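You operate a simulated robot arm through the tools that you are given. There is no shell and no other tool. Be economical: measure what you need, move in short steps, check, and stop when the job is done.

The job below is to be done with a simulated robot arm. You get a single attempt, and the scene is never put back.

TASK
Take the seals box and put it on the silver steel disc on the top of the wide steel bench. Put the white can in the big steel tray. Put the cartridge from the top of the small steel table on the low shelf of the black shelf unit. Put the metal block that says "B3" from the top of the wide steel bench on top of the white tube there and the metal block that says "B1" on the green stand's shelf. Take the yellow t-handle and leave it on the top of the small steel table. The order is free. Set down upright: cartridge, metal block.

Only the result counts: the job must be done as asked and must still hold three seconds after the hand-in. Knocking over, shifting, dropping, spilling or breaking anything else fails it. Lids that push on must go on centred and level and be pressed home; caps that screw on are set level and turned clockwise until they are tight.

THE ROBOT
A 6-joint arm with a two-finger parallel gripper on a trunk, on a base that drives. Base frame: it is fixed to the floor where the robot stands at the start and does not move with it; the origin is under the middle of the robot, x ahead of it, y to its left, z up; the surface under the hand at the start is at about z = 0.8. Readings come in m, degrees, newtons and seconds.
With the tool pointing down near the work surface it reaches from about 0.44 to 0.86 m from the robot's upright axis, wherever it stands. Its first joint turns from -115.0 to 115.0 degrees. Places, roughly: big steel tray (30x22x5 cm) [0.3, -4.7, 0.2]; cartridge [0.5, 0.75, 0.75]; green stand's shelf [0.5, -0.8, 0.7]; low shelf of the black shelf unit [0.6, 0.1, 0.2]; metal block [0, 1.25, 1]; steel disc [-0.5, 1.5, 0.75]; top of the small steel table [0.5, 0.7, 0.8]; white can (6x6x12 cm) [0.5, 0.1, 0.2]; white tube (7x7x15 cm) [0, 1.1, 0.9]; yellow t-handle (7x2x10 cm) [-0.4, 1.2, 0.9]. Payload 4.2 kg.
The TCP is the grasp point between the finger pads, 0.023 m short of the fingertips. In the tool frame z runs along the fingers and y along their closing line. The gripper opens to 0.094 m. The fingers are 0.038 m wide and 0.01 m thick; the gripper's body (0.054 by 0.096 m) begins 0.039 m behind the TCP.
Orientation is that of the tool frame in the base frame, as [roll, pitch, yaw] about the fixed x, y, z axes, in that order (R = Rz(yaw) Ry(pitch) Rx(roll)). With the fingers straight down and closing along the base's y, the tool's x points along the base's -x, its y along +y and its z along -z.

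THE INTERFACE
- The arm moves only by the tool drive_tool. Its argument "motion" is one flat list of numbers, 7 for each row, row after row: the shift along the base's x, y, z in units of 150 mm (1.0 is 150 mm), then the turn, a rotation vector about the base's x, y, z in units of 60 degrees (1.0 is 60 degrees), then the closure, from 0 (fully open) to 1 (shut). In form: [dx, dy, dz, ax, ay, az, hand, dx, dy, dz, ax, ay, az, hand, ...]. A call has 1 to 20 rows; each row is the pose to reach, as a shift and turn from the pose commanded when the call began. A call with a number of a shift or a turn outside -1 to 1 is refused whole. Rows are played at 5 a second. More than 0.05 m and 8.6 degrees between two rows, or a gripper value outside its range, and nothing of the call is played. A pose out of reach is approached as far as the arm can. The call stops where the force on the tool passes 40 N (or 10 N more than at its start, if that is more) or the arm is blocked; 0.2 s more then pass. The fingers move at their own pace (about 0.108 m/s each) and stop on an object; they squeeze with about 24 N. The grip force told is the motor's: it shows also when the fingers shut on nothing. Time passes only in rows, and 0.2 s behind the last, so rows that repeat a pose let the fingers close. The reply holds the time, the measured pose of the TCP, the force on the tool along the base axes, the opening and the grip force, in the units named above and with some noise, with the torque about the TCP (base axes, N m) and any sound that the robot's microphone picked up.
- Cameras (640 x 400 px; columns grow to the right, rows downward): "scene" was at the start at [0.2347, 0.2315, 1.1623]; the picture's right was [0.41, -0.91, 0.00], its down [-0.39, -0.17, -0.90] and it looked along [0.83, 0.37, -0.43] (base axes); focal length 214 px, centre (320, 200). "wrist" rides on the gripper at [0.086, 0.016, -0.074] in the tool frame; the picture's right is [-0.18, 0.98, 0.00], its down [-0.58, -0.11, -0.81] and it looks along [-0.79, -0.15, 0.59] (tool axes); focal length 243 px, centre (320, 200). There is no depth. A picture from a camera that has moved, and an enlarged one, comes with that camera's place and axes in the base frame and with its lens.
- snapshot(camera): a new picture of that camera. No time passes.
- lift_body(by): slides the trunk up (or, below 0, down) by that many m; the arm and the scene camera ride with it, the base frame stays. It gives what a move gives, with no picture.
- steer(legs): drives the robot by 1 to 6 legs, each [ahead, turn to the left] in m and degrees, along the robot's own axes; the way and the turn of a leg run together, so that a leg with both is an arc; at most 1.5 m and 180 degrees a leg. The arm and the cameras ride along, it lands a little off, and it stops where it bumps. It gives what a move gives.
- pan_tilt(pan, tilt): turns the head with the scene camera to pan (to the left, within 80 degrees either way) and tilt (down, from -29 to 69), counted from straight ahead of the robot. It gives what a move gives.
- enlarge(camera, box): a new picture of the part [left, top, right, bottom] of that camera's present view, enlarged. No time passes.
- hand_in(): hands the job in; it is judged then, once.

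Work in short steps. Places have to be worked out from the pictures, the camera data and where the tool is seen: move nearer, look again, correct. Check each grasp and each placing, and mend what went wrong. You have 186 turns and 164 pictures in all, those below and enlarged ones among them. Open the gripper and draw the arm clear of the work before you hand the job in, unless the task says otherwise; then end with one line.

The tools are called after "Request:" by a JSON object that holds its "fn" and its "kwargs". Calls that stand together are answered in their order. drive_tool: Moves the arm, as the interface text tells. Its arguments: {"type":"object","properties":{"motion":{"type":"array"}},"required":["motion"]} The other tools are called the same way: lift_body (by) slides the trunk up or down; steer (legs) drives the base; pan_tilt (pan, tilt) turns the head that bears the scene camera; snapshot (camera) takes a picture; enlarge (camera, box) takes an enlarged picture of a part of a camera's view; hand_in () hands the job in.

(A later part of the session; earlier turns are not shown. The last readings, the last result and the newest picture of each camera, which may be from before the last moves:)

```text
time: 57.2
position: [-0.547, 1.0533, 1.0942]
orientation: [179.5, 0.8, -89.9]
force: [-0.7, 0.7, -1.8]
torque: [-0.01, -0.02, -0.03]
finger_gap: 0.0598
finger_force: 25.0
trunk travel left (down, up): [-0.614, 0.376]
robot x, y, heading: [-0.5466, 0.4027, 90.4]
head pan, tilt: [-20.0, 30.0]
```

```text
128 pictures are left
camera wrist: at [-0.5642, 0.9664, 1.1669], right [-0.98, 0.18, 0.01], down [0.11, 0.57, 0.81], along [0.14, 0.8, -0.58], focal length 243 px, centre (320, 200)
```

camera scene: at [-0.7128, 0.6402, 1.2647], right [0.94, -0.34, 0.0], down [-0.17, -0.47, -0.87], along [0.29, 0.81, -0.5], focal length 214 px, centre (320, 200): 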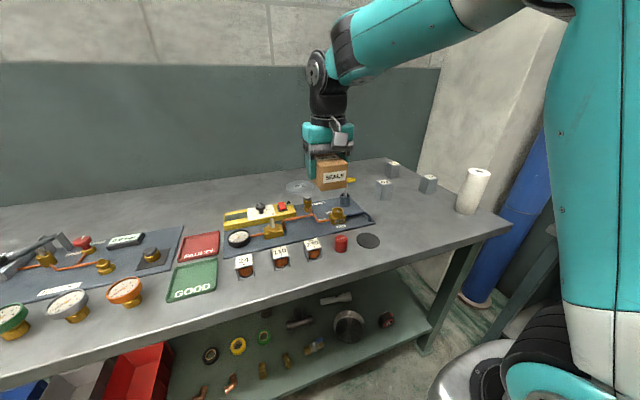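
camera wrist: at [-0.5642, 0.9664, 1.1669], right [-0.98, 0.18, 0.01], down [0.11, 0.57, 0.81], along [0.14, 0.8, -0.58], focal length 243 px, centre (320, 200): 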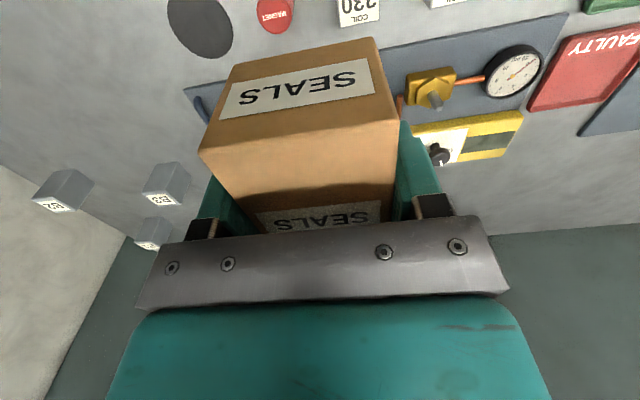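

Request:
{"fn": "enlarge", "kwargs": {"camera": "scene", "box": [220, 150, 400, 262]}}

Request:
{"fn": "enlarge", "kwargs": {"camera": "wrist", "box": [20, 140, 200, 260]}}

```text
3.56 times, centred on (310, 206) of scene
camera zoom: at [-0.7128, 0.6402, 1.2647], right [0.94, -0.34, 0.0], down [-0.17, -0.47, -0.87], along [0.29, 0.81, -0.5], focal length 763 px, centre (356, 179)
```

zoom: 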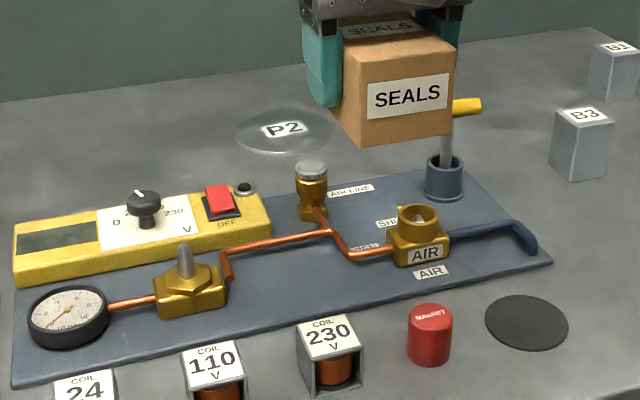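

```text
3.33 times, centred on (110, 200) of wrist
camera zoom: at [-0.5642, 0.9664, 1.1669], right [-0.98, 0.18, 0.01], down [0.11, 0.57, 0.81], along [0.14, 0.8, -0.58], focal length 809 px, centre (1020, 200)
```

zoom: 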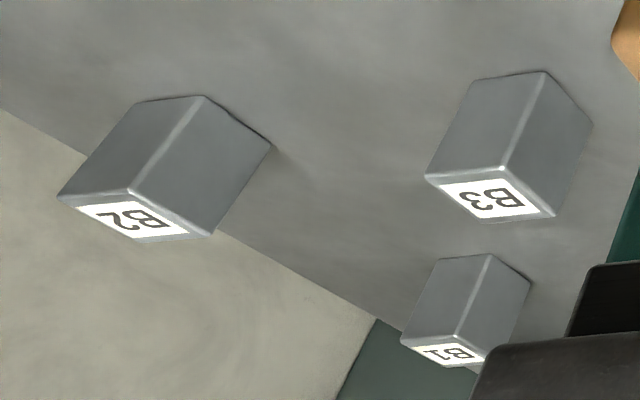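

P2, the shiny disc, is at about (−0.52, 1.45). I'll drive 0.17 m closer, staying clear of the bench edge.

Request:
{"fn": "steer", "kwargs": {"legs": [[0.17, 0]]}}

Request:
{"fn": "snapshot", "kwargs": {"camera": "scene"}}

```text
time: 58.7
position: [-0.5476, 1.2237, 1.093]
orientation: [179.6, 0.8, -89.9]
force: [0.4, 0.1, -1.9]
torque: [0.0, 0.0, 0.0]
finger_gap: 0.0601
finger_force: 24.0
trunk travel left (down, up): [-0.614, 0.376]
robot x, y, heading: [-0.5493, 0.5753, 90.4]
head pan, tilt: [-20.0, 30.0]
```

```text
125 pictures are left
camera scene: at [-0.7133, 0.8111, 1.2647], right [0.94, -0.34, 0.0], down [-0.17, -0.47, -0.87], along [0.29, 0.81, -0.5], focal length 214 px, centre (320, 200)
```

scene: 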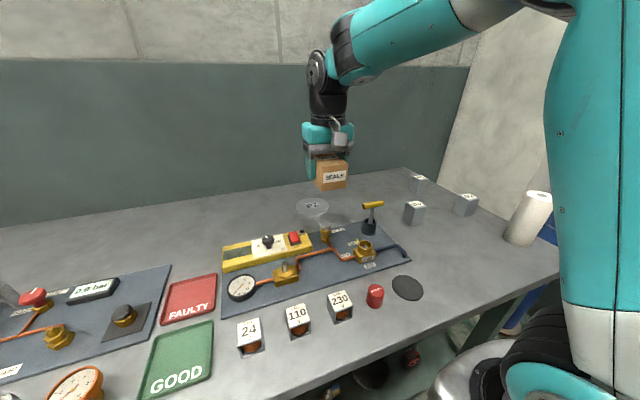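

Request:
{"fn": "drive_tool", "kwargs": {"motion": [0.05, 0.25, 0, 0, 0, 0, 0.6, 0.1, 0.5, 0, 0, 0, 0, 0.6, 0.15, 0.75, 0, 0, 0, 0, 0.6, 0.18, 1, 0, 0, 0, 0, 0.6]}}

Request:
{"fn": "drive_tool", "kwargs": {"motion": [0, 0.22, -0.15, 0, 0, 0, 0.6, 0, 0.44, -0.35, 0, 0, 0, 0.6, 0, 0.44, -0.6, 0, 0, 0, 0.6]}}

Request:
{"fn": "snapshot", "kwargs": {"camera": "scene"}}

Request:
{"fn": "snapshot", "kwargs": {"camera": "wrist"}}

```text
time: 59.7
position: [-0.5193, 1.3739, 1.0937]
orientation: [179.7, 0.7, -89.9]
force: [0.7, -0.7, -1.4]
torque: [0.04, 0.01, 0.0]
finger_gap: 0.0599
finger_force: 23.7
trunk travel left (down, up): [-0.614, 0.376]
robot x, y, heading: [-0.5473, 0.5734, 90.2]
head pan, tilt: [-20.0, 30.0]
```

```text
time: 60.5
position: [-0.5199, 1.4409, 1.0021]
orientation: [179.6, 0.6, -89.9]
force: [0.5, 0.0, -1.9]
torque: [0.04, 0.02, -0.01]
finger_gap: 0.0597
finger_force: 24.4
trunk travel left (down, up): [-0.614, 0.376]
robot x, y, heading: [-0.5447, 0.5766, 90.3]
head pan, tilt: [-20.0, 30.0]
```

```text
124 pictures are left
camera scene: at [-0.713, 0.8109, 1.2647], right [0.94, -0.34, 0.0], down [-0.17, -0.47, -0.87], along [0.29, 0.81, -0.5], focal length 214 px, centre (320, 200)
```

scene: 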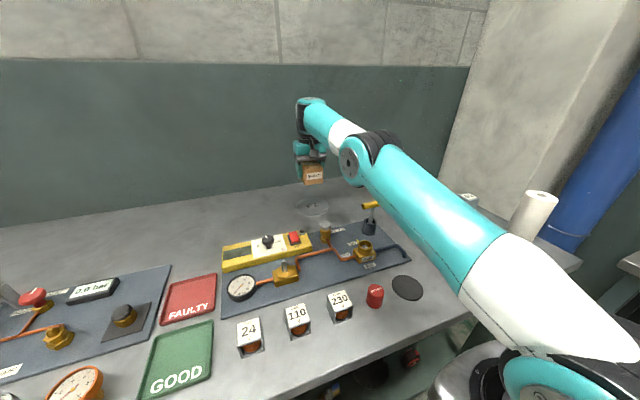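

```text
123 pictures are left
camera wrist: at [-0.5371, 1.3525, 1.0761], right [-0.98, 0.18, 0.01], down [0.11, 0.57, 0.81], along [0.14, 0.8, -0.58], focal length 243 px, centre (320, 200)
```

wrist: 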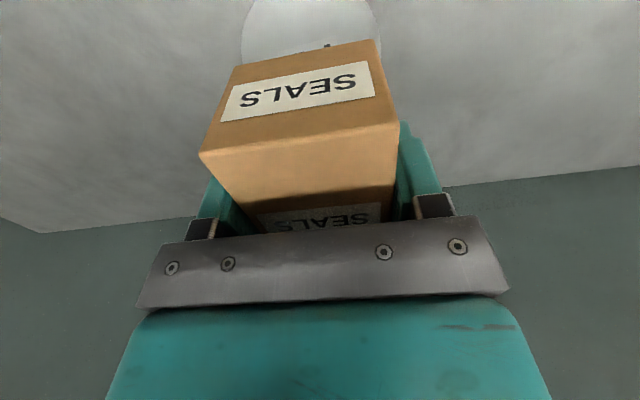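

Box and disc line up at x −0.52. I'll go down to just above the disc and read the force.

Request:
{"fn": "drive_tool", "kwargs": {"motion": [0, 0, -0.2, 0, 0, 0, 0.6, 0, 0, -0.4, 0, 0, 0, 0.6, 0, 0, -0.6, 0, 0, 0, 0.6, 0, 0, -0.68, 0, 0, 0, 0.6, 0, 0, -0.72, 0, 0, 0, 0.6]}}

Request:
{"fn": "enlarge", "kwargs": {"camera": "scene", "box": [260, 130, 400, 250]}}

```text
time: 61.7
position: [-0.5208, 1.4423, 0.8949]
orientation: [179.6, 0.7, -89.9]
force: [-0.5, -0.3, -2.7]
torque: [0.01, 0.0, 0.02]
finger_gap: 0.0598
finger_force: 23.9
trunk travel left (down, up): [-0.614, 0.376]
robot x, y, heading: [-0.552, 0.5774, 90.1]
head pan, tilt: [-20.0, 30.0]
```

```text
3.33 times, centred on (330, 190) of scene
camera zoom: at [-0.7133, 0.8111, 1.2647], right [0.94, -0.34, 0.0], down [-0.17, -0.47, -0.87], along [0.29, 0.81, -0.5], focal length 715 px, centre (287, 233)
```

zoom: 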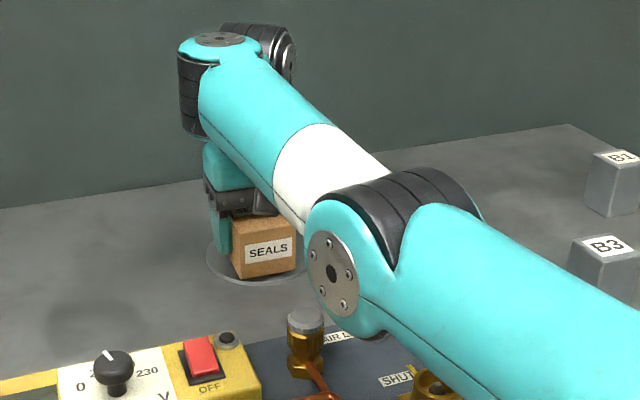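

Request:
{"fn": "drive_tool", "kwargs": {"motion": [0, 0, -0.015, 0, 0, 0, 0.6, 0, 0, -0.03, 0, 0, 0, 0.6, 0, 0, -0.04, 0, 0, 0, 0.6]}}

```text
time: 62.5
position: [-0.5202, 1.4413, 0.889]
orientation: [179.7, 0.8, -89.8]
force: [2.3, -0.1, 3.5]
torque: [-0.19, -0.18, 0.06]
finger_gap: 0.0597
finger_force: 23.7
trunk travel left (down, up): [-0.614, 0.376]
robot x, y, heading: [-0.5464, 0.5713, 90.4]
head pan, tilt: [-20.0, 30.0]
```

The box has touched the disc. I'll release it, rise and check.

Request:
{"fn": "drive_tool", "kwargs": {"motion": [0, 0, -0.005, 0, 0, 0, 0.3, 0, 0, -0.005, 0, 0, 0, 0.1, 0, 0, 0, 0, 0, 0, 0.1, 0, 0, 0.2, 0, 0, 0, 0.1, 0, 0, 0.45, 0, 0, 0, 0.1, 0, 0, 0.7, 0, 0, 0, 0.1, 0, 0, 1, 0, 0, 0, 0.1]}}

Request:
{"fn": "drive_tool", "kwargs": {"motion": [0, -0.3, 0.1, 0, 0, 0, 0, 0, -0.6, 0.2, 0, 0, 0, 0, 0, -0.9, 0.3, 0, 0, 0, 0]}}

Request:
{"fn": "snapshot", "kwargs": {"camera": "scene"}}

Request:
{"fn": "snapshot", "kwargs": {"camera": "wrist"}}

```text
time: 64.1
position: [-0.5202, 1.4389, 1.0379]
orientation: [179.7, 0.7, -90.0]
force: [0.5, -0.2, -0.7]
torque: [0.01, 0.01, -0.01]
finger_gap: 0.0847
finger_force: 0.0
trunk travel left (down, up): [-0.614, 0.376]
robot x, y, heading: [-0.5485, 0.5769, 90.3]
head pan, tilt: [-20.0, 30.0]
```

```text
time: 64.9
position: [-0.5231, 1.3262, 1.0969]
orientation: [179.7, 0.6, -89.9]
force: [-0.2, 0.1, 0.0]
torque: [-0.01, -0.01, 0.0]
finger_gap: 0.0942
finger_force: 0.0
out of reach, approached as far as the arm can: row 3
trunk travel left (down, up): [-0.614, 0.376]
robot x, y, heading: [-0.5497, 0.5741, 90.2]
head pan, tilt: [-20.0, 30.0]
```

```text
121 pictures are left
camera scene: at [-0.7133, 0.8115, 1.2645], right [0.94, -0.34, 0.0], down [-0.17, -0.47, -0.87], along [0.29, 0.81, -0.5], focal length 214 px, centre (320, 200)
```

scene: 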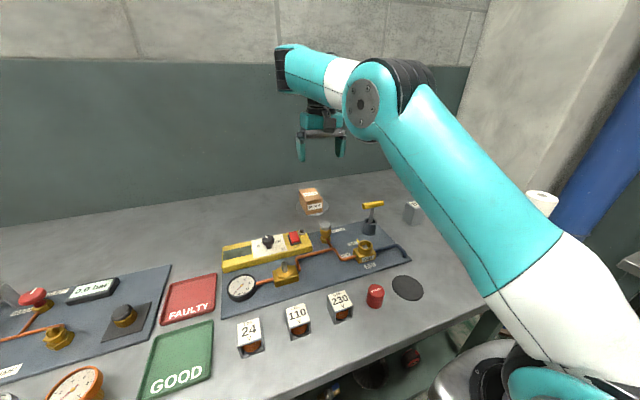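

```text
120 pictures are left
camera wrist: at [-0.5407, 1.2394, 1.172], right [-0.98, 0.18, 0.01], down [0.11, 0.58, 0.81], along [0.14, 0.8, -0.59], focal length 243 px, centre (320, 200)
```

wrist: 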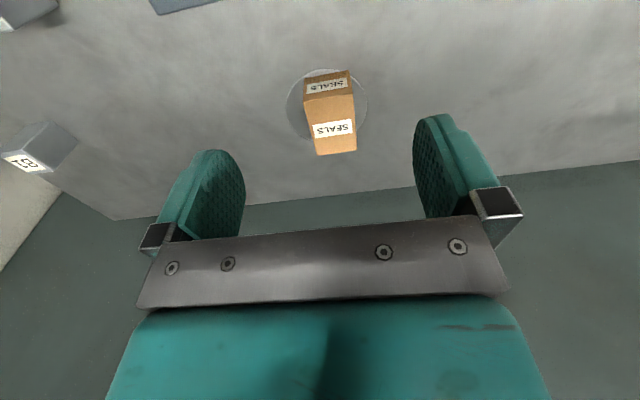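

Request:
{"fn": "enlarge", "kwargs": {"camera": "wrist", "box": [260, 50, 400, 170]}}

Request:
{"fn": "enlarge", "kwargs": {"camera": "scene", "box": [270, 170, 420, 265]}}

```text
3.33 times, centred on (330, 110) of wrist
camera zoom: at [-0.5407, 1.2394, 1.172], right [-0.98, 0.18, 0.01], down [0.11, 0.58, 0.81], along [0.14, 0.8, -0.59], focal length 809 px, centre (287, 500)
```

zoom: 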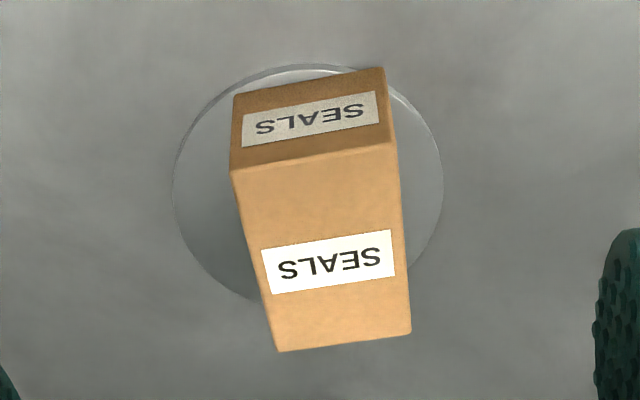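

```text
4.21 times, centred on (345, 218) of scene
camera zoom: at [-0.7133, 0.8115, 1.2645], right [0.94, -0.34, 0.0], down [-0.17, -0.47, -0.87], along [0.29, 0.81, -0.5], focal length 903 px, centre (215, 126)
```

zoom: 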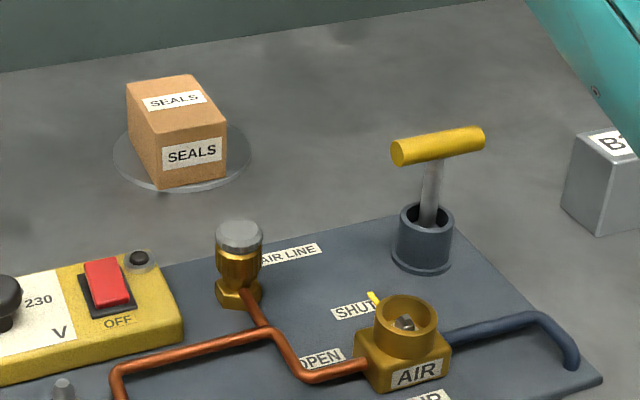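

SEALS is well placed on the disc. Next is the T-handle: its bar lies about along x at (−0.40, 1.243, 0.95). I'll turn the wrist by −90° to close along y and move above it.

Request:
{"fn": "drive_tool", "kwargs": {"motion": [0, 0, 0, 0, 0, -0.125, 0, 0, 0, 0, 0, 0, -0.25, 0, 0, 0, 0, 0, 0, -0.375, 0, 0, 0, 0, 0, 0, -0.5, 0, 0, 0, 0, 0, 0, -0.625, 0, 0, 0, 0, 0, 0, -0.75, 0]}}

Request:
{"fn": "drive_tool", "kwargs": {"motion": [0.1, -0.1, 0, 0, 0, -0.125, 0, 0.2, -0.2, 0, 0, 0, -0.25, 0, 0.3, -0.3, 0, 0, 0, -0.375, 0, 0.4, -0.4, 0, 0, 0, -0.5, 0, 0.5, -0.5, 0, 0, 0, -0.625, 0, 0.6, -0.55, 0, 0, 0, -0.75, 0]}}

Request:
{"fn": "snapshot", "kwargs": {"camera": "scene"}}

Request:
{"fn": "snapshot", "kwargs": {"camera": "wrist"}}

```text
time: 66.3
position: [-0.5229, 1.325, 1.0999]
orientation: [179.7, 0.7, -135.0]
force: [0.7, 0.1, -0.4]
torque: [-0.01, -0.04, 0.04]
finger_gap: 0.094
finger_force: 0.0
trunk travel left (down, up): [-0.614, 0.376]
robot x, y, heading: [-0.5485, 0.5754, 89.8]
head pan, tilt: [-20.0, 30.0]
```

```text
time: 67.7
position: [-0.4326, 1.2819, 1.1475]
orientation: [179.9, 0.6, -179.9]
force: [-0.7, 0.7, -0.9]
torque: [0.0, -0.01, 0.01]
finger_gap: 0.0939
finger_force: 0.1
out of reach, approached as far as the arm can: row 1, 2, 3, 4, 5, 6
trunk travel left (down, up): [-0.614, 0.376]
robot x, y, heading: [-0.5496, 0.5764, 90.4]
head pan, tilt: [-20.0, 30.0]
```

```text
117 pictures are left
camera scene: at [-0.7134, 0.8111, 1.2646], right [0.94, -0.34, 0.0], down [-0.17, -0.47, -0.87], along [0.29, 0.81, -0.5], focal length 214 px, centre (320, 200)
```

scene: 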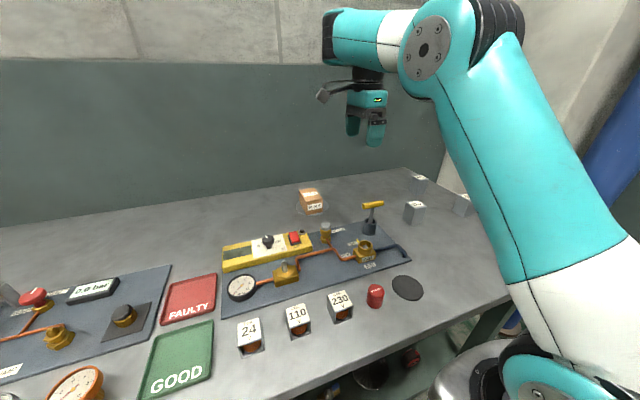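

```text
116 pictures are left
camera wrist: at [-0.5205, 1.2972, 1.2211], right [0.18, 0.98, 0.0], down [0.57, -0.11, 0.81], along [0.8, -0.15, -0.58], focal length 243 px, centre (320, 200)
```

wrist: 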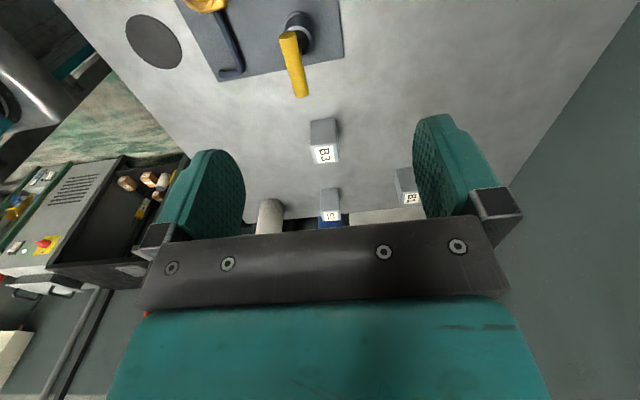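

The bar centre is at about (−0.40, 1.248) and it lies along x. I'll move toward a point above it and check the reading, since the last move stopped short.

Request:
{"fn": "drive_tool", "kwargs": {"motion": [0.1, 0.02, -0.2, 0, 0, 0, 0, 0.22, 0.04, -0.4, 0, 0, 0, 0, 0.22, 0.04, -0.5, 0, 0, 0, 0]}}

```text
time: 68.5
position: [-0.395, 1.3214, 1.1042]
orientation: [179.7, 0.7, -179.9]
force: [0.3, -0.3, 0.5]
torque: [-0.01, -0.03, 0.01]
finger_gap: 0.0939
finger_force: 0.0
out of reach, approached as far as the arm can: row 1, 2, 3
trunk travel left (down, up): [-0.614, 0.376]
robot x, y, heading: [-0.5481, 0.5756, 90.2]
head pan, tilt: [-20.0, 30.0]
```

The arm seems to be in a configuration that doesn't fold inward. I'll back the base off 0.12 m instead, so the handle falls at a longer reach.

Request:
{"fn": "steer", "kwargs": {"legs": [[-0.12, 0]]}}

Request:
{"fn": "drive_tool", "kwargs": {"motion": [0, 0, 0, 0, 0, 0, 0]}}

Request:
{"fn": "snapshot", "kwargs": {"camera": "scene"}}

```text
time: 69.8
position: [-0.3929, 1.1991, 1.1054]
orientation: [179.8, 0.6, -179.9]
force: [0.1, -0.5, 0.8]
torque: [0.02, 0.02, 0.03]
finger_gap: 0.094
finger_force: 0.0
trunk travel left (down, up): [-0.614, 0.376]
robot x, y, heading: [-0.5468, 0.4503, 90.4]
head pan, tilt: [-20.0, 30.0]
```

```text
time: 70.2
position: [-0.3944, 1.1983, 1.1036]
orientation: [179.8, 0.7, -179.8]
force: [0.2, -0.4, -0.3]
torque: [0.01, 0.0, 0.0]
finger_gap: 0.0939
finger_force: 0.0
trunk travel left (down, up): [-0.614, 0.376]
robot x, y, heading: [-0.5482, 0.4501, 90.3]
head pan, tilt: [-20.0, 30.0]
```

```text
115 pictures are left
camera scene: at [-0.7129, 0.6876, 1.2647], right [0.94, -0.34, 0.0], down [-0.17, -0.47, -0.87], along [0.29, 0.81, -0.5], focal length 214 px, centre (320, 200)
```

scene: 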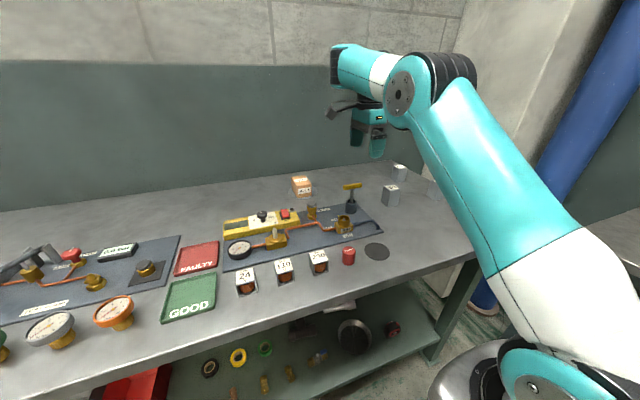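

Request:
{"fn": "drive_tool", "kwargs": {"motion": [-0.02, 0.2, -0.1, 0, 0, 0, 0, -0.04, 0.335, -0.3, 0, 0, 0, 0, -0.04, 0.335, -0.49, 0, 0, 0, 0]}}

Request:
{"fn": "snapshot", "kwargs": {"camera": "wrist"}}

Request:
{"fn": "enlarge", "kwargs": {"camera": "scene", "box": [280, 90, 440, 260]}}

```text
time: 71.0
position: [-0.4009, 1.2487, 1.029]
orientation: [179.8, 0.7, -179.9]
force: [0.3, -0.4, 0.0]
torque: [0.0, 0.0, -0.02]
finger_gap: 0.0939
finger_force: 0.0
trunk travel left (down, up): [-0.614, 0.376]
robot x, y, heading: [-0.5459, 0.4525, 90.1]
head pan, tilt: [-20.0, 30.0]
```

```text
114 pictures are left
camera wrist: at [-0.4896, 1.2639, 1.1038], right [0.18, 0.98, 0.01], down [0.57, -0.11, 0.81], along [0.8, -0.14, -0.58], focal length 243 px, centre (320, 200)
```

wrist: 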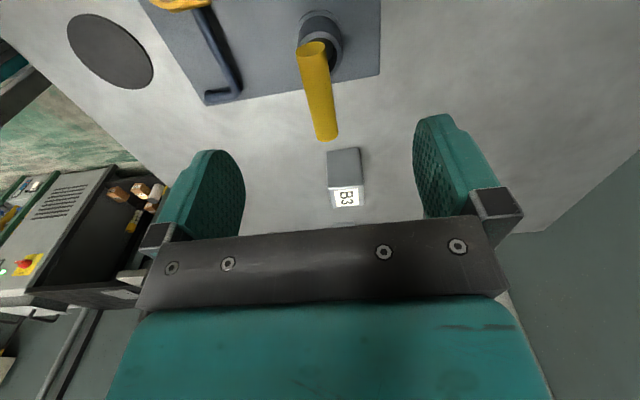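

```text
2.35 times, centred on (360, 175) of scene
camera zoom: at [-0.7129, 0.6873, 1.2648], right [0.94, -0.34, 0.0], down [-0.17, -0.47, -0.87], along [0.29, 0.81, -0.5], focal length 505 px, centre (226, 259)
```

zoom: 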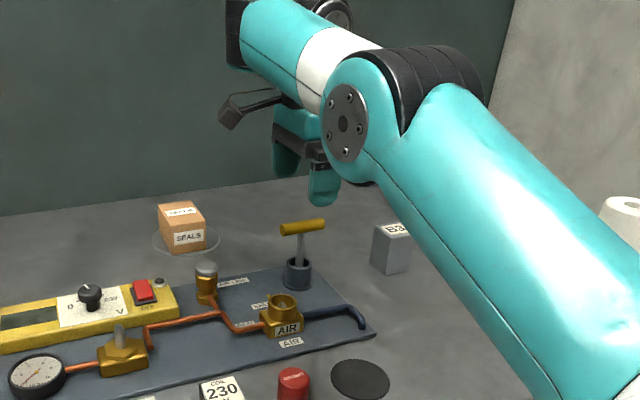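

Bar centred at y = 1.250 and z ≈ 0.946. I'll descend to z 0.955 and close.

Request:
{"fn": "drive_tool", "kwargs": {"motion": [0, 0.01, -0.2, 0, 0, 0, 0, 0, 0.01, -0.4, 0, 0, 0, 0, 0, 0.01, -0.5, 0, 0, 0, 0, 0, 0.01, -0.5, 0, 0, 0, 0.5, 0, 0.01, -0.5, 0, 0, 0, 1, 0, 0.01, -0.5, 0, 0, 0, 1, 0, 0.01, -0.5, 0, 0, 0, 1]}}

Request:
{"fn": "snapshot", "kwargs": {"camera": "wrist"}}

```text
time: 72.6
position: [-0.3988, 1.2701, 0.9597]
orientation: [179.8, 0.7, -179.8]
force: [1.6, -6.8, 3.3]
torque: [-0.58, -0.25, 0.01]
finger_gap: 0.0185
finger_force: 24.4
out of reach, approached as far as the arm can: row 1, 2, 3, 4, 5, 6, 7
trunk travel left (down, up): [-0.614, 0.376]
robot x, y, heading: [-0.548, 0.453, 90.1]
head pan, tilt: [-20.0, 30.0]
```

```text
112 pictures are left
camera wrist: at [-0.4872, 1.2863, 1.0337], right [0.18, 0.98, 0.0], down [0.57, -0.11, 0.81], along [0.8, -0.15, -0.58], focal length 243 px, centre (320, 200)
```

wrist: 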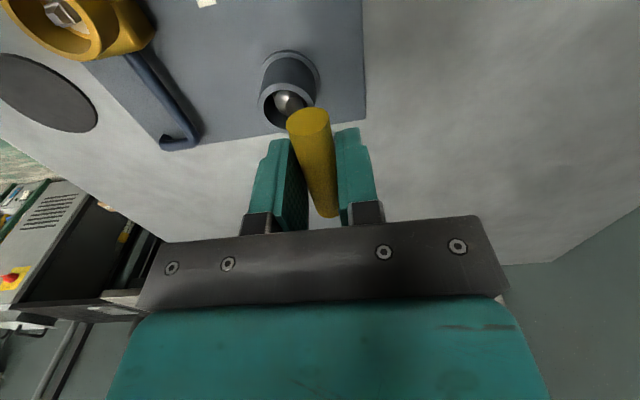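

It's gripped (gap 18.5 mm), though the reach limit pushed y out by 2 cm. Lifting moves toward the reachable region, so I'll lift straight up gently.

Request:
{"fn": "drive_tool", "kwargs": {"motion": [0, 0, -0.4, 0, 0, 0, 1, 0, 0, -0.3, 0, 0, 0, 1]}}

```text
refused: row 1 steps farther than a row can; nothing moved
```

Request:
{"fn": "drive_tool", "kwargs": {"motion": [0, 0, 0.1, 0, 0, 0, 1, 0, 0, 0.2, 0, 0, 0, 1]}}

```text
time: 73.2
position: [-0.399, 1.2701, 0.9916]
orientation: [179.8, 0.7, -179.8]
force: [-0.5, -3.8, 0.8]
torque: [-0.42, 0.1, 0.03]
finger_gap: 0.0175
finger_force: 24.2
trunk travel left (down, up): [-0.614, 0.376]
robot x, y, heading: [-0.5504, 0.4513, 90.2]
head pan, tilt: [-20.0, 30.0]
```

Request:
{"fn": "drive_tool", "kwargs": {"motion": [0, -0.04, 0.1, 0, 0, 0, 1, 0, -0.08, 0.2, 0, 0, 0, 1, 0, -0.12, 0.3, 0, 0, 0, 1]}}

Request:
{"fn": "snapshot", "kwargs": {"camera": "scene"}}

```text
time: 74.0
position: [-0.3989, 1.2521, 1.0357]
orientation: [179.7, 0.7, -179.9]
force: [-0.2, -0.2, -2.0]
torque: [-0.02, 0.0, -0.01]
finger_gap: 0.0156
finger_force: 23.7
trunk travel left (down, up): [-0.614, 0.376]
robot x, y, heading: [-0.5437, 0.4526, 90.3]
head pan, tilt: [-20.0, 30.0]
```

```text
111 pictures are left
camera scene: at [-0.7129, 0.6879, 1.2646], right [0.94, -0.34, 0.0], down [-0.17, -0.47, -0.87], along [0.29, 0.81, -0.5], focal length 214 px, centre (320, 200)
```

scene: 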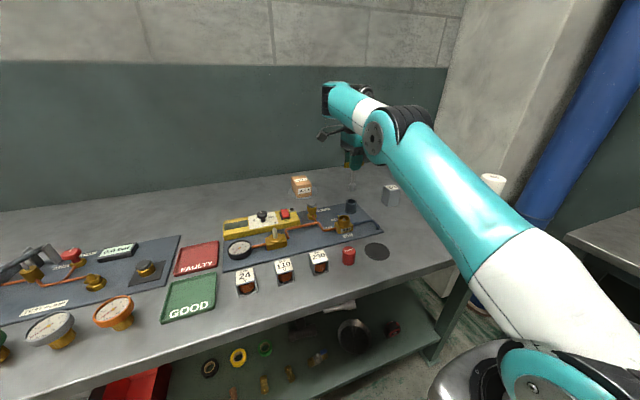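

Request:
{"fn": "enlarge", "kwargs": {"camera": "scene", "box": [310, 120, 410, 220]}}

Request:
{"fn": "snapshot", "kwargs": {"camera": "wrist"}}

```text
4.00 times, centred on (360, 170) of scene
camera zoom: at [-0.7129, 0.6879, 1.2646], right [0.94, -0.34, 0.0], down [-0.17, -0.47, -0.87], along [0.29, 0.81, -0.5], focal length 858 px, centre (160, 320)
```

zoom: 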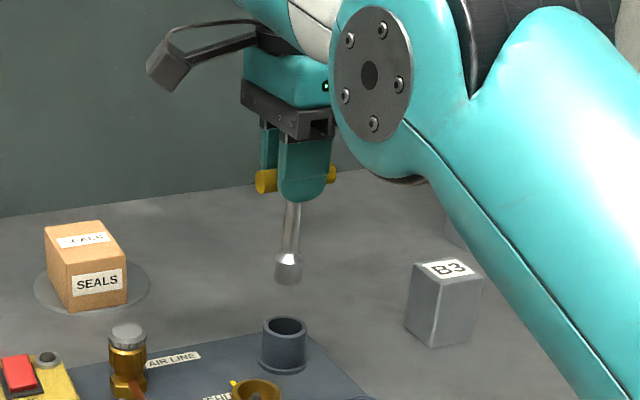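

```text
109 pictures are left
camera wrist: at [-0.4872, 1.2675, 1.1095], right [0.18, 0.98, 0.01], down [0.57, -0.11, 0.81], along [0.8, -0.14, -0.58], focal length 243 px, centre (320, 200)
```

wrist: 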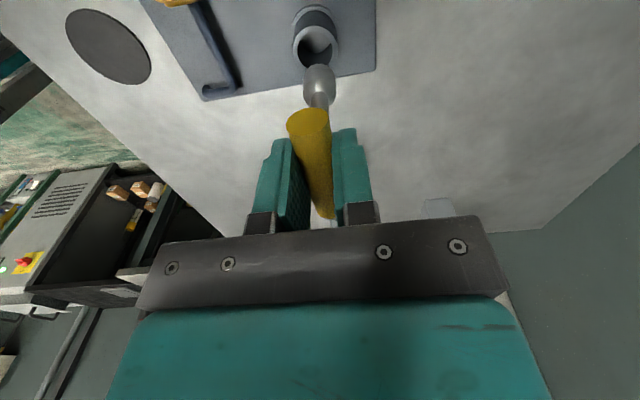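

The handle is out and held securely. I'll raise the trunk, back away from the bench and turn right toward the small table.

Request:
{"fn": "lift_body", "kwargs": {"by": 0.15}}

Request:
{"fn": "steer", "kwargs": {"legs": [[-0.35, 0], [0, -52]]}}

Request:
{"fn": "pan_tilt", "kwargs": {"pan": 10, "tilt": 35}}

Request:
{"fn": "snapshot", "kwargs": {"camera": "scene"}}

```text
time: 75.7
position: [-0.3979, 1.2524, 1.1862]
orientation: [179.8, 0.7, -179.9]
force: [0.2, -0.2, -1.0]
torque: [0.02, 0.01, -0.02]
finger_gap: 0.0159
finger_force: 24.3
trunk travel left (down, up): [-0.764, 0.226]
robot x, y, heading: [-0.5457, 0.4537, 90.2]
head pan, tilt: [-20.0, 30.0]
```

```text
time: 80.3
position: [0.1729, 0.4847, 1.1854]
orientation: [179.8, 0.7, 128.2]
force: [-0.4, 1.2, -1.6]
torque: [-0.01, -0.03, 0.01]
finger_gap: 0.0156
finger_force: 23.9
trunk travel left (down, up): [-0.764, 0.226]
robot x, y, heading: [-0.5469, 0.1106, 38.1]
head pan, tilt: [-20.0, 30.0]
```

```text
time: 81.2
position: [0.1749, 0.4832, 1.1853]
orientation: [179.8, 0.7, 128.2]
force: [0.7, 0.1, -1.0]
torque: [0.02, 0.0, -0.01]
finger_gap: 0.0154
finger_force: 23.8
trunk travel left (down, up): [-0.764, 0.226]
robot x, y, heading: [-0.5457, 0.1069, 38.4]
head pan, tilt: [10.0, 35.0]
```

```text
108 pictures are left
camera scene: at [-0.4902, 0.4203, 1.4069], right [0.74, -0.67, 0.0], down [-0.38, -0.43, -0.82], along [0.55, 0.61, -0.57], focal length 214 px, centre (320, 200)
```

scene: 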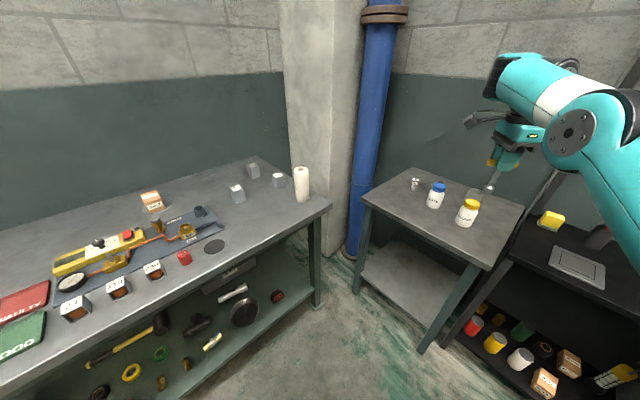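

Request:
{"fn": "enlarge", "kwargs": {"camera": "scene", "box": [340, 150, 540, 290]}}

Request:
{"fn": "steer", "kwargs": {"legs": [[0.3, 0]]}}

Request:
{"fn": "snapshot", "kwargs": {"camera": "scene"}}

```text
2.86 times, centred on (440, 220) of scene
camera zoom: at [-0.4902, 0.4203, 1.4069], right [0.74, -0.67, 0.0], down [-0.38, -0.43, -0.82], along [0.55, 0.61, -0.57], focal length 613 px, centre (-23, 143)
```

zoom: 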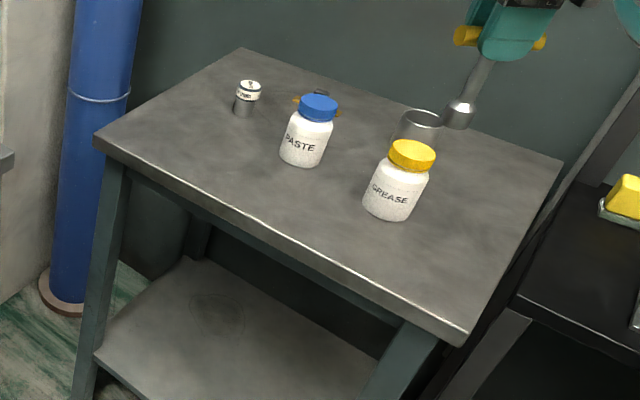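

```text
time: 83.2
position: [0.4015, 0.6694, 1.1853]
orientation: [179.8, 0.7, 128.5]
force: [0.6, -0.4, -0.9]
torque: [0.02, -0.02, -0.03]
finger_gap: 0.016
finger_force: 23.9
trunk travel left (down, up): [-0.764, 0.226]
robot x, y, heading: [-0.3175, 0.2914, 38.6]
head pan, tilt: [10.0, 35.0]
```

```text
106 pictures are left
camera scene: at [-0.263, 0.6018, 1.4069], right [0.75, -0.66, 0.0], down [-0.38, -0.43, -0.82], along [0.54, 0.61, -0.57], focal length 214 px, centre (320, 200)
```

scene: 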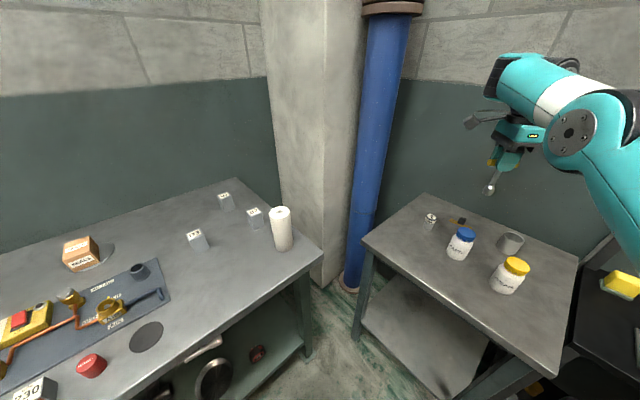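

Table spans x 0.255–0.78, y 0.376–0.95. The free spot for the handle is around (0.33, 0.80), so I move over it, then tilt the tool forward 45° so the stem can be laid down.

Request:
{"fn": "drive_tool", "kwargs": {"motion": [-0.12, 0.22, 0, 0, 0, 0, 1, -0.24, 0.44, 0, 0, 0, 0, 1, -0.36, 0.65, 0, 0, 0, 0, 1, -0.48, 0.87, 0, 0, 0, 0, 1]}}

Request:
{"fn": "drive_tool", "kwargs": {"motion": [0, 0, 0, 0.078, -0.098, 0, 1, 0, 0, 0, 0.156, -0.196, 0, 1, 0, 0, 0, 0.234, -0.294, 0, 1, 0, 0, 0, 0.312, -0.391, 0, 1, 0, 0, 0, 0.39, -0.489, 0, 1, 0, 0, 0, 0.467, -0.587, 0, 1]}}

Request:
{"fn": "snapshot", "kwargs": {"camera": "scene"}}

```text
time: 84.2
position: [0.3257, 0.7992, 1.1848]
orientation: [179.8, 0.7, 128.6]
force: [-0.5, 0.4, -1.8]
torque: [0.02, 0.02, 0.04]
finger_gap: 0.0157
finger_force: 24.0
trunk travel left (down, up): [-0.764, 0.226]
robot x, y, heading: [-0.3189, 0.2894, 38.6]
head pan, tilt: [10.0, 35.0]
```

```text
time: 85.6
position: [0.3036, 0.8387, 1.3269]
orientation: [144.0, 3.3, 125.7]
force: [5.1, 0.7, -3.2]
torque: [0.02, 0.14, 0.03]
finger_gap: 0.0154
finger_force: 24.4
out of reach, approached as far as the arm can: row 2, 3, 4, 5, 6
trunk travel left (down, up): [-0.764, 0.226]
robot x, y, heading: [-0.317, 0.2908, 38.6]
head pan, tilt: [10.0, 35.0]
```

```text
105 pictures are left
camera scene: at [-0.2602, 0.6028, 1.4067], right [0.75, -0.66, 0.0], down [-0.38, -0.43, -0.82], along [0.54, 0.61, -0.58], focal length 214 px, centre (320, 200)
```

scene: 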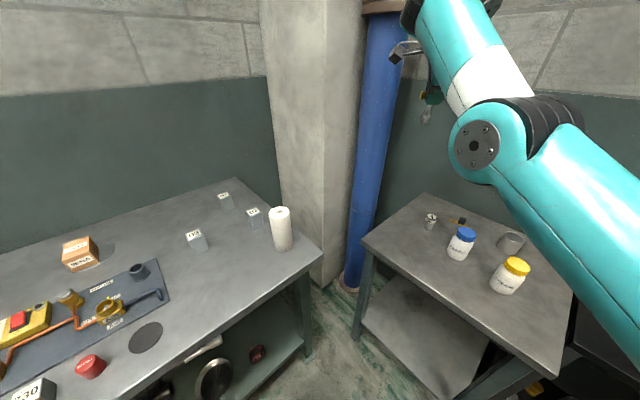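

That tilt needs a longer reach. I'll keep the 36° tilt and back the base off 0.13 m, then bring the tool out and down over the spot.

Request:
{"fn": "steer", "kwargs": {"legs": [[-0.13, 0]]}}

Request:
{"fn": "drive_tool", "kwargs": {"motion": [0.2, 0.15, -0.1, 0, 0, 0, 1, 0.4, 0.2, -0.3, 0, 0, 0, 1, 0.6, 0.25, -0.5, 0, 0, 0, 1, 0.8, 0.3, -0.7, 0, 0, 0, 1, 0.8, 0.3, -1, 0, 0, 0, 1]}}

Request:
{"fn": "snapshot", "kwargs": {"camera": "scene"}}

```text
time: 86.9
position: [0.1991, 0.7606, 1.3297]
orientation: [143.9, 3.2, 126.0]
force: [1.0, -1.2, -1.2]
torque: [-0.01, -0.02, 0.01]
finger_gap: 0.0158
finger_force: 24.2
trunk travel left (down, up): [-0.764, 0.226]
robot x, y, heading: [-0.4155, 0.2121, 38.6]
head pan, tilt: [10.0, 35.0]
```

```text
time: 88.1
position: [0.3234, 0.8115, 1.185]
orientation: [143.9, 3.3, 125.7]
force: [0.7, 0.0, -1.3]
torque: [-0.03, 0.05, 0.02]
finger_gap: 0.0156
finger_force: 23.7
out of reach, approached as far as the arm can: row 5
trunk travel left (down, up): [-0.764, 0.226]
robot x, y, heading: [-0.4157, 0.2092, 38.3]
head pan, tilt: [10.0, 35.0]
```

```text
104 pictures are left
camera scene: at [-0.3638, 0.5221, 1.4071], right [0.75, -0.66, 0.0], down [-0.38, -0.43, -0.82], along [0.54, 0.61, -0.57], focal length 214 px, centre (320, 200)
```

scene: 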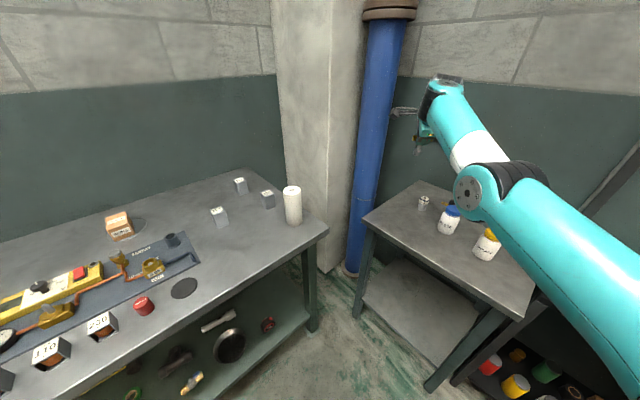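

I'll lower the trunk to bring the handle down while keeping this arm pose.

Request:
{"fn": "lift_body", "kwargs": {"by": -0.24}}

Request:
{"fn": "snapshot", "kwargs": {"camera": "scene"}}

Request:
{"fn": "snapshot", "kwargs": {"camera": "wrist"}}

```text
time: 90.6
position: [0.3226, 0.8109, 0.9436]
orientation: [144.0, 3.3, 126.0]
force: [-0.5, -0.5, -1.6]
torque: [0.01, 0.05, 0.03]
finger_gap: 0.0159
finger_force: 24.1
trunk travel left (down, up): [-0.524, 0.466]
robot x, y, heading: [-0.4195, 0.2069, 38.7]
head pan, tilt: [10.0, 35.0]
```

```text
103 pictures are left
camera scene: at [-0.3635, 0.5224, 1.1669], right [0.75, -0.66, 0.0], down [-0.38, -0.43, -0.82], along [0.54, 0.61, -0.57], focal length 214 px, centre (320, 200)
```

scene: 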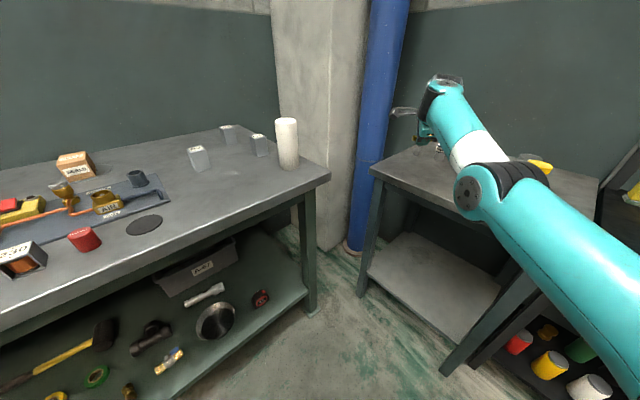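

```text
102 pictures are left
camera wrist: at [0.2445, 0.866, 1.0084], right [0.73, 0.34, 0.59], down [-0.14, -0.77, 0.62], along [0.67, -0.53, -0.52], focal length 243 px, centre (320, 200)
```

wrist: 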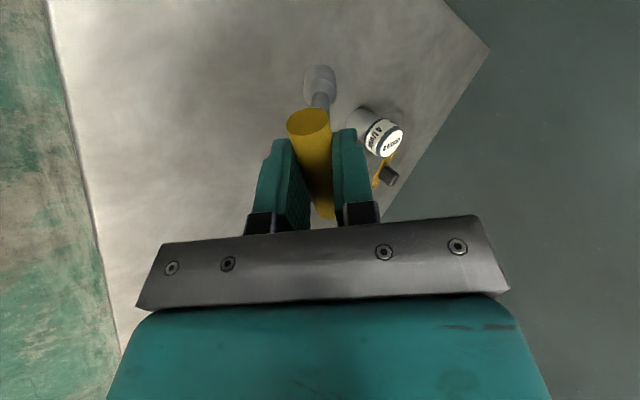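

The ball foot should touch the table when the TCP is at about z 0.883. I shift 3 cm forward and go down to 0.89, then follow an arc back and down so the stem pivots flat in the grip.

Request:
{"fn": "drive_tool", "kwargs": {"motion": [0.09, 0.05, -0.17, 0, 0, 0, 1, 0.17, 0.105, -0.34, 0, 0, 0, 1]}}

Request:
{"fn": "enlarge", "kwargs": {"camera": "scene", "box": [380, 90, 520, 190]}}

```text
time: 91.2
position: [0.3388, 0.819, 0.8927]
orientation: [143.8, 3.3, 126.0]
force: [-0.1, -0.5, 8.5]
torque: [0.4, -0.46, 0.02]
finger_gap: 0.0168
finger_force: 24.7
out of reach, approached as far as the arm can: row 2
trunk travel left (down, up): [-0.524, 0.466]
robot x, y, heading: [-0.4145, 0.2102, 38.8]
head pan, tilt: [10.0, 35.0]
```

```text
4.00 times, centred on (450, 140) of scene
camera zoom: at [-0.364, 0.5221, 1.1673], right [0.75, -0.66, 0.0], down [-0.38, -0.43, -0.82], along [0.54, 0.61, -0.57], focal length 858 px, centre (-200, 440)
```

zoom: 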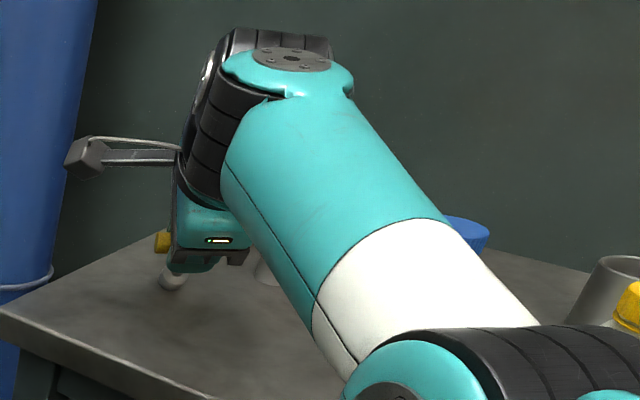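

Request:
{"fn": "drive_tool", "kwargs": {"motion": [-0.054, -0.033, -0.053, 0, 0, 0, 1, -0.105, -0.064, -0.125, 0, 0, 0, 1, -0.145, -0.089, -0.205, 0, 0, 0, 1]}}

Request:
{"fn": "snapshot", "kwargs": {"camera": "wrist"}}

```text
time: 92.0
position: [0.3312, 0.8281, 0.858]
orientation: [144.5, 3.5, 126.0]
force: [-0.2, 0.1, -1.2]
torque: [-0.02, -0.01, -0.01]
finger_gap: 0.0
finger_force: 24.2
out of reach, approached as far as the arm can: row 1, 2, 3
trunk travel left (down, up): [-0.524, 0.466]
robot x, y, heading: [-0.4154, 0.2103, 38.8]
head pan, tilt: [10.0, 35.0]
```

```text
100 pictures are left
camera wrist: at [0.2522, 0.8836, 0.9218], right [0.74, 0.35, 0.58], down [-0.13, -0.77, 0.63], along [0.66, -0.54, -0.52], focal length 243 px, centre (320, 200)
```

wrist: 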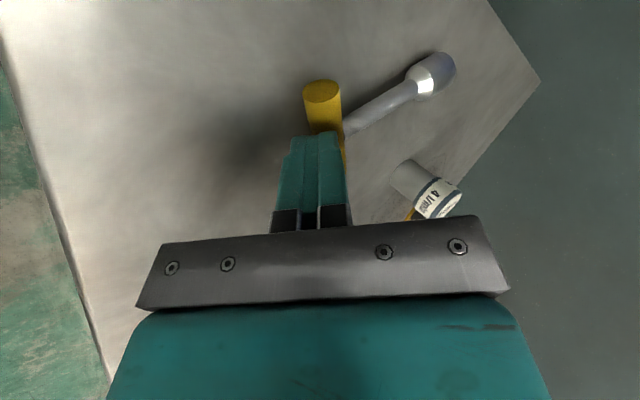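

The handle slipped out of the grip and lies flat on the table, which is the result I wanted. I'll raise the arm clear and look.

Request:
{"fn": "lift_body", "kwargs": {"by": 0.25}}

Request:
{"fn": "snapshot", "kwargs": {"camera": "wrist"}}

Request:
{"fn": "snapshot", "kwargs": {"camera": "scene"}}

```text
time: 94.6
position: [0.3322, 0.8271, 1.1123]
orientation: [143.9, 3.4, 125.8]
force: [-0.5, 0.6, 0.9]
torque: [0.01, -0.01, 0.01]
finger_gap: 0.0001
finger_force: 23.9
trunk travel left (down, up): [-0.774, 0.216]
robot x, y, heading: [-0.4173, 0.2069, 38.7]
head pan, tilt: [10.0, 35.0]
```

```text
99 pictures are left
camera wrist: at [0.2528, 0.8833, 1.1773], right [0.73, 0.34, 0.59], down [-0.14, -0.77, 0.62], along [0.67, -0.54, -0.52], focal length 243 px, centre (320, 200)
```

wrist: 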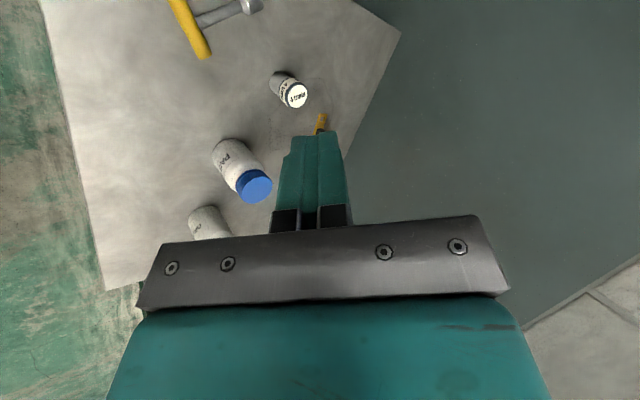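

```text
98 pictures are left
camera scene: at [-0.3636, 0.5223, 1.4169], right [0.75, -0.66, 0.0], down [-0.38, -0.43, -0.82], along [0.54, 0.61, -0.57], focal length 214 px, centre (320, 200)
```

scene: 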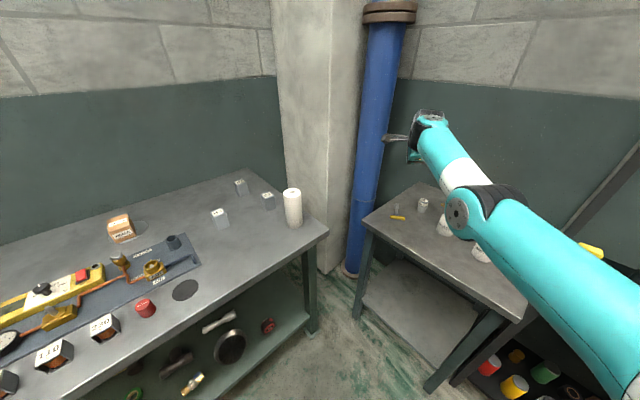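

The handle is lying flat and stable. Next is the cartridge: I'll bring the tool back to vertical while retracting, with the gripper open.

Request:
{"fn": "drive_tool", "kwargs": {"motion": [-0.12, -0.1, 0, -0.07, 0.097, 0, 0.5, -0.24, -0.2, 0, -0.14, 0.194, 0, 0, -0.36, -0.3, 0, -0.21, 0.291, 0, 0, -0.48, -0.4, 0, -0.28, 0.388, 0, 0, -0.6, -0.5, 0, -0.352, 0.485, 0, 0]}}

Request:
{"fn": "snapshot", "kwargs": {"camera": "scene"}}

```text
time: 95.8
position: [0.2408, 0.7538, 1.1116]
orientation: [-179.8, 2.8, 127.8]
force: [-1.0, -0.9, -0.3]
torque: [-0.02, 0.02, -0.02]
finger_gap: 0.094
finger_force: 0.1
trunk travel left (down, up): [-0.774, 0.216]
robot x, y, heading: [-0.419, 0.209, 38.5]
head pan, tilt: [10.0, 35.0]
```

```text
97 pictures are left
camera scene: at [-0.3634, 0.5225, 1.4168], right [0.75, -0.66, 0.0], down [-0.38, -0.43, -0.82], along [0.54, 0.61, -0.57], focal length 214 px, centre (320, 200)
```

scene: 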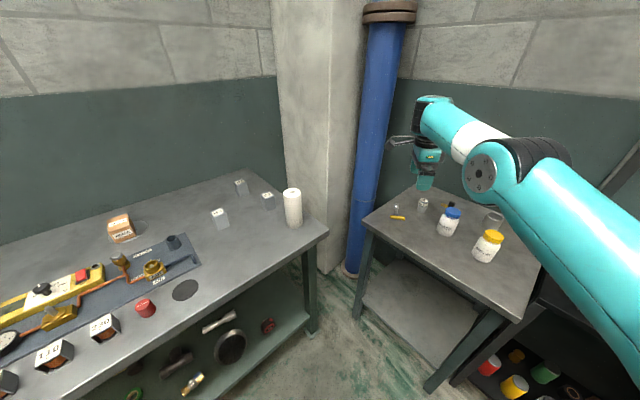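

I'll level the tool, swing it right so it ends up over the cartridge, then drive 0.26 m ahead.

Request:
{"fn": "drive_tool", "kwargs": {"motion": [0.13, -0.18, 0, 0.01, 0.01, 0, 0, 0.26, -0.36, 0, 0.02, 0.015, 0, 0, 0.4, -0.54, 0, 0.03, 0.02, 0, 0, 0.53, -0.72, 0, 0.037, 0.029, 0, 0]}}

Request:
{"fn": "steer", "kwargs": {"legs": [[0.26, 0]]}}

Request:
{"fn": "snapshot", "kwargs": {"camera": "wrist"}}

Request:
{"fn": "snapshot", "kwargs": {"camera": "scene"}}

```text
time: 96.8
position: [0.3182, 0.6457, 1.1111]
orientation: [-179.9, 0.0, 127.8]
force: [-0.4, 0.1, -0.5]
torque: [-0.03, 0.03, 0.0]
finger_gap: 0.0942
finger_force: 0.0
trunk travel left (down, up): [-0.774, 0.216]
robot x, y, heading: [-0.4173, 0.2117, 38.6]
head pan, tilt: [10.0, 35.0]
```

```text
time: 98.6
position: [0.5227, 0.8084, 1.1133]
orientation: [-180.0, 0.1, 128.1]
force: [0.7, -0.5, 0.6]
torque: [0.0, -0.03, -0.01]
finger_gap: 0.094
finger_force: 0.1
trunk travel left (down, up): [-0.774, 0.216]
robot x, y, heading: [-0.216, 0.3741, 38.6]
head pan, tilt: [10.0, 35.0]
```

```text
96 pictures are left
camera wrist: at [0.4803, 0.8872, 1.1874], right [0.89, 0.46, 0.0], down [0.27, -0.53, 0.81], along [0.37, -0.72, -0.59], focal length 243 px, centre (320, 200)
```

wrist: 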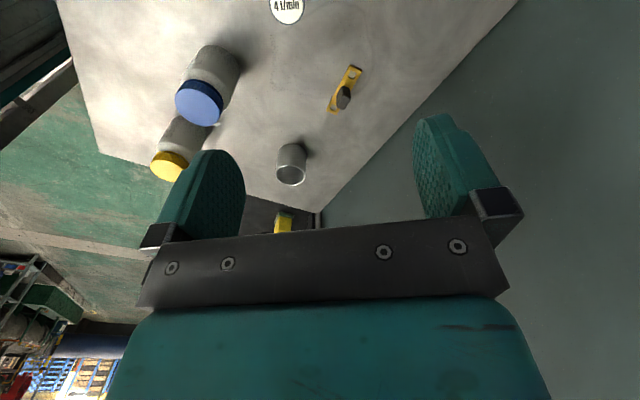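

```text
95 pictures are left
camera scene: at [-0.1616, 0.6846, 1.4169], right [0.75, -0.66, 0.0], down [-0.38, -0.43, -0.82], along [0.54, 0.62, -0.57], focal length 214 px, centre (320, 200)
```

scene: 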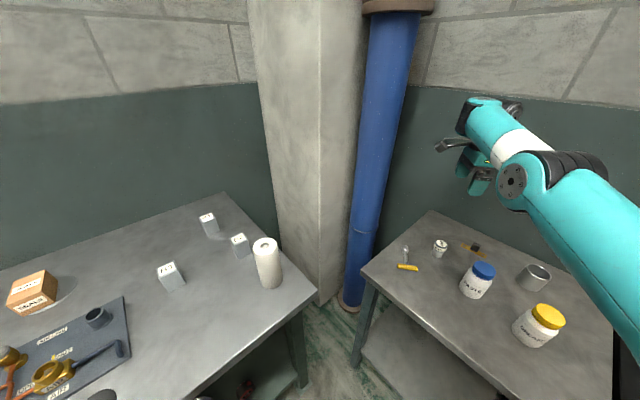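

Request:
{"fn": "enlarge", "kwargs": {"camera": "scene", "box": [380, 210, 500, 300]}}

```text
4.44 times, centred on (440, 255) of scene
camera zoom: at [-0.1616, 0.6846, 1.4169], right [0.75, -0.66, 0.0], down [-0.38, -0.43, -0.82], along [0.54, 0.62, -0.57], focal length 953 px, centre (-213, -44)
```

zoom: 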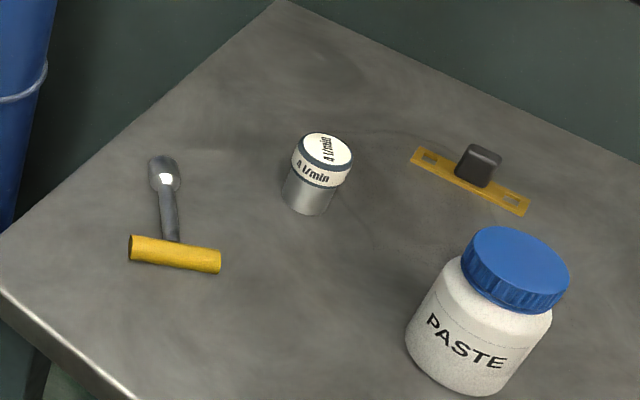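

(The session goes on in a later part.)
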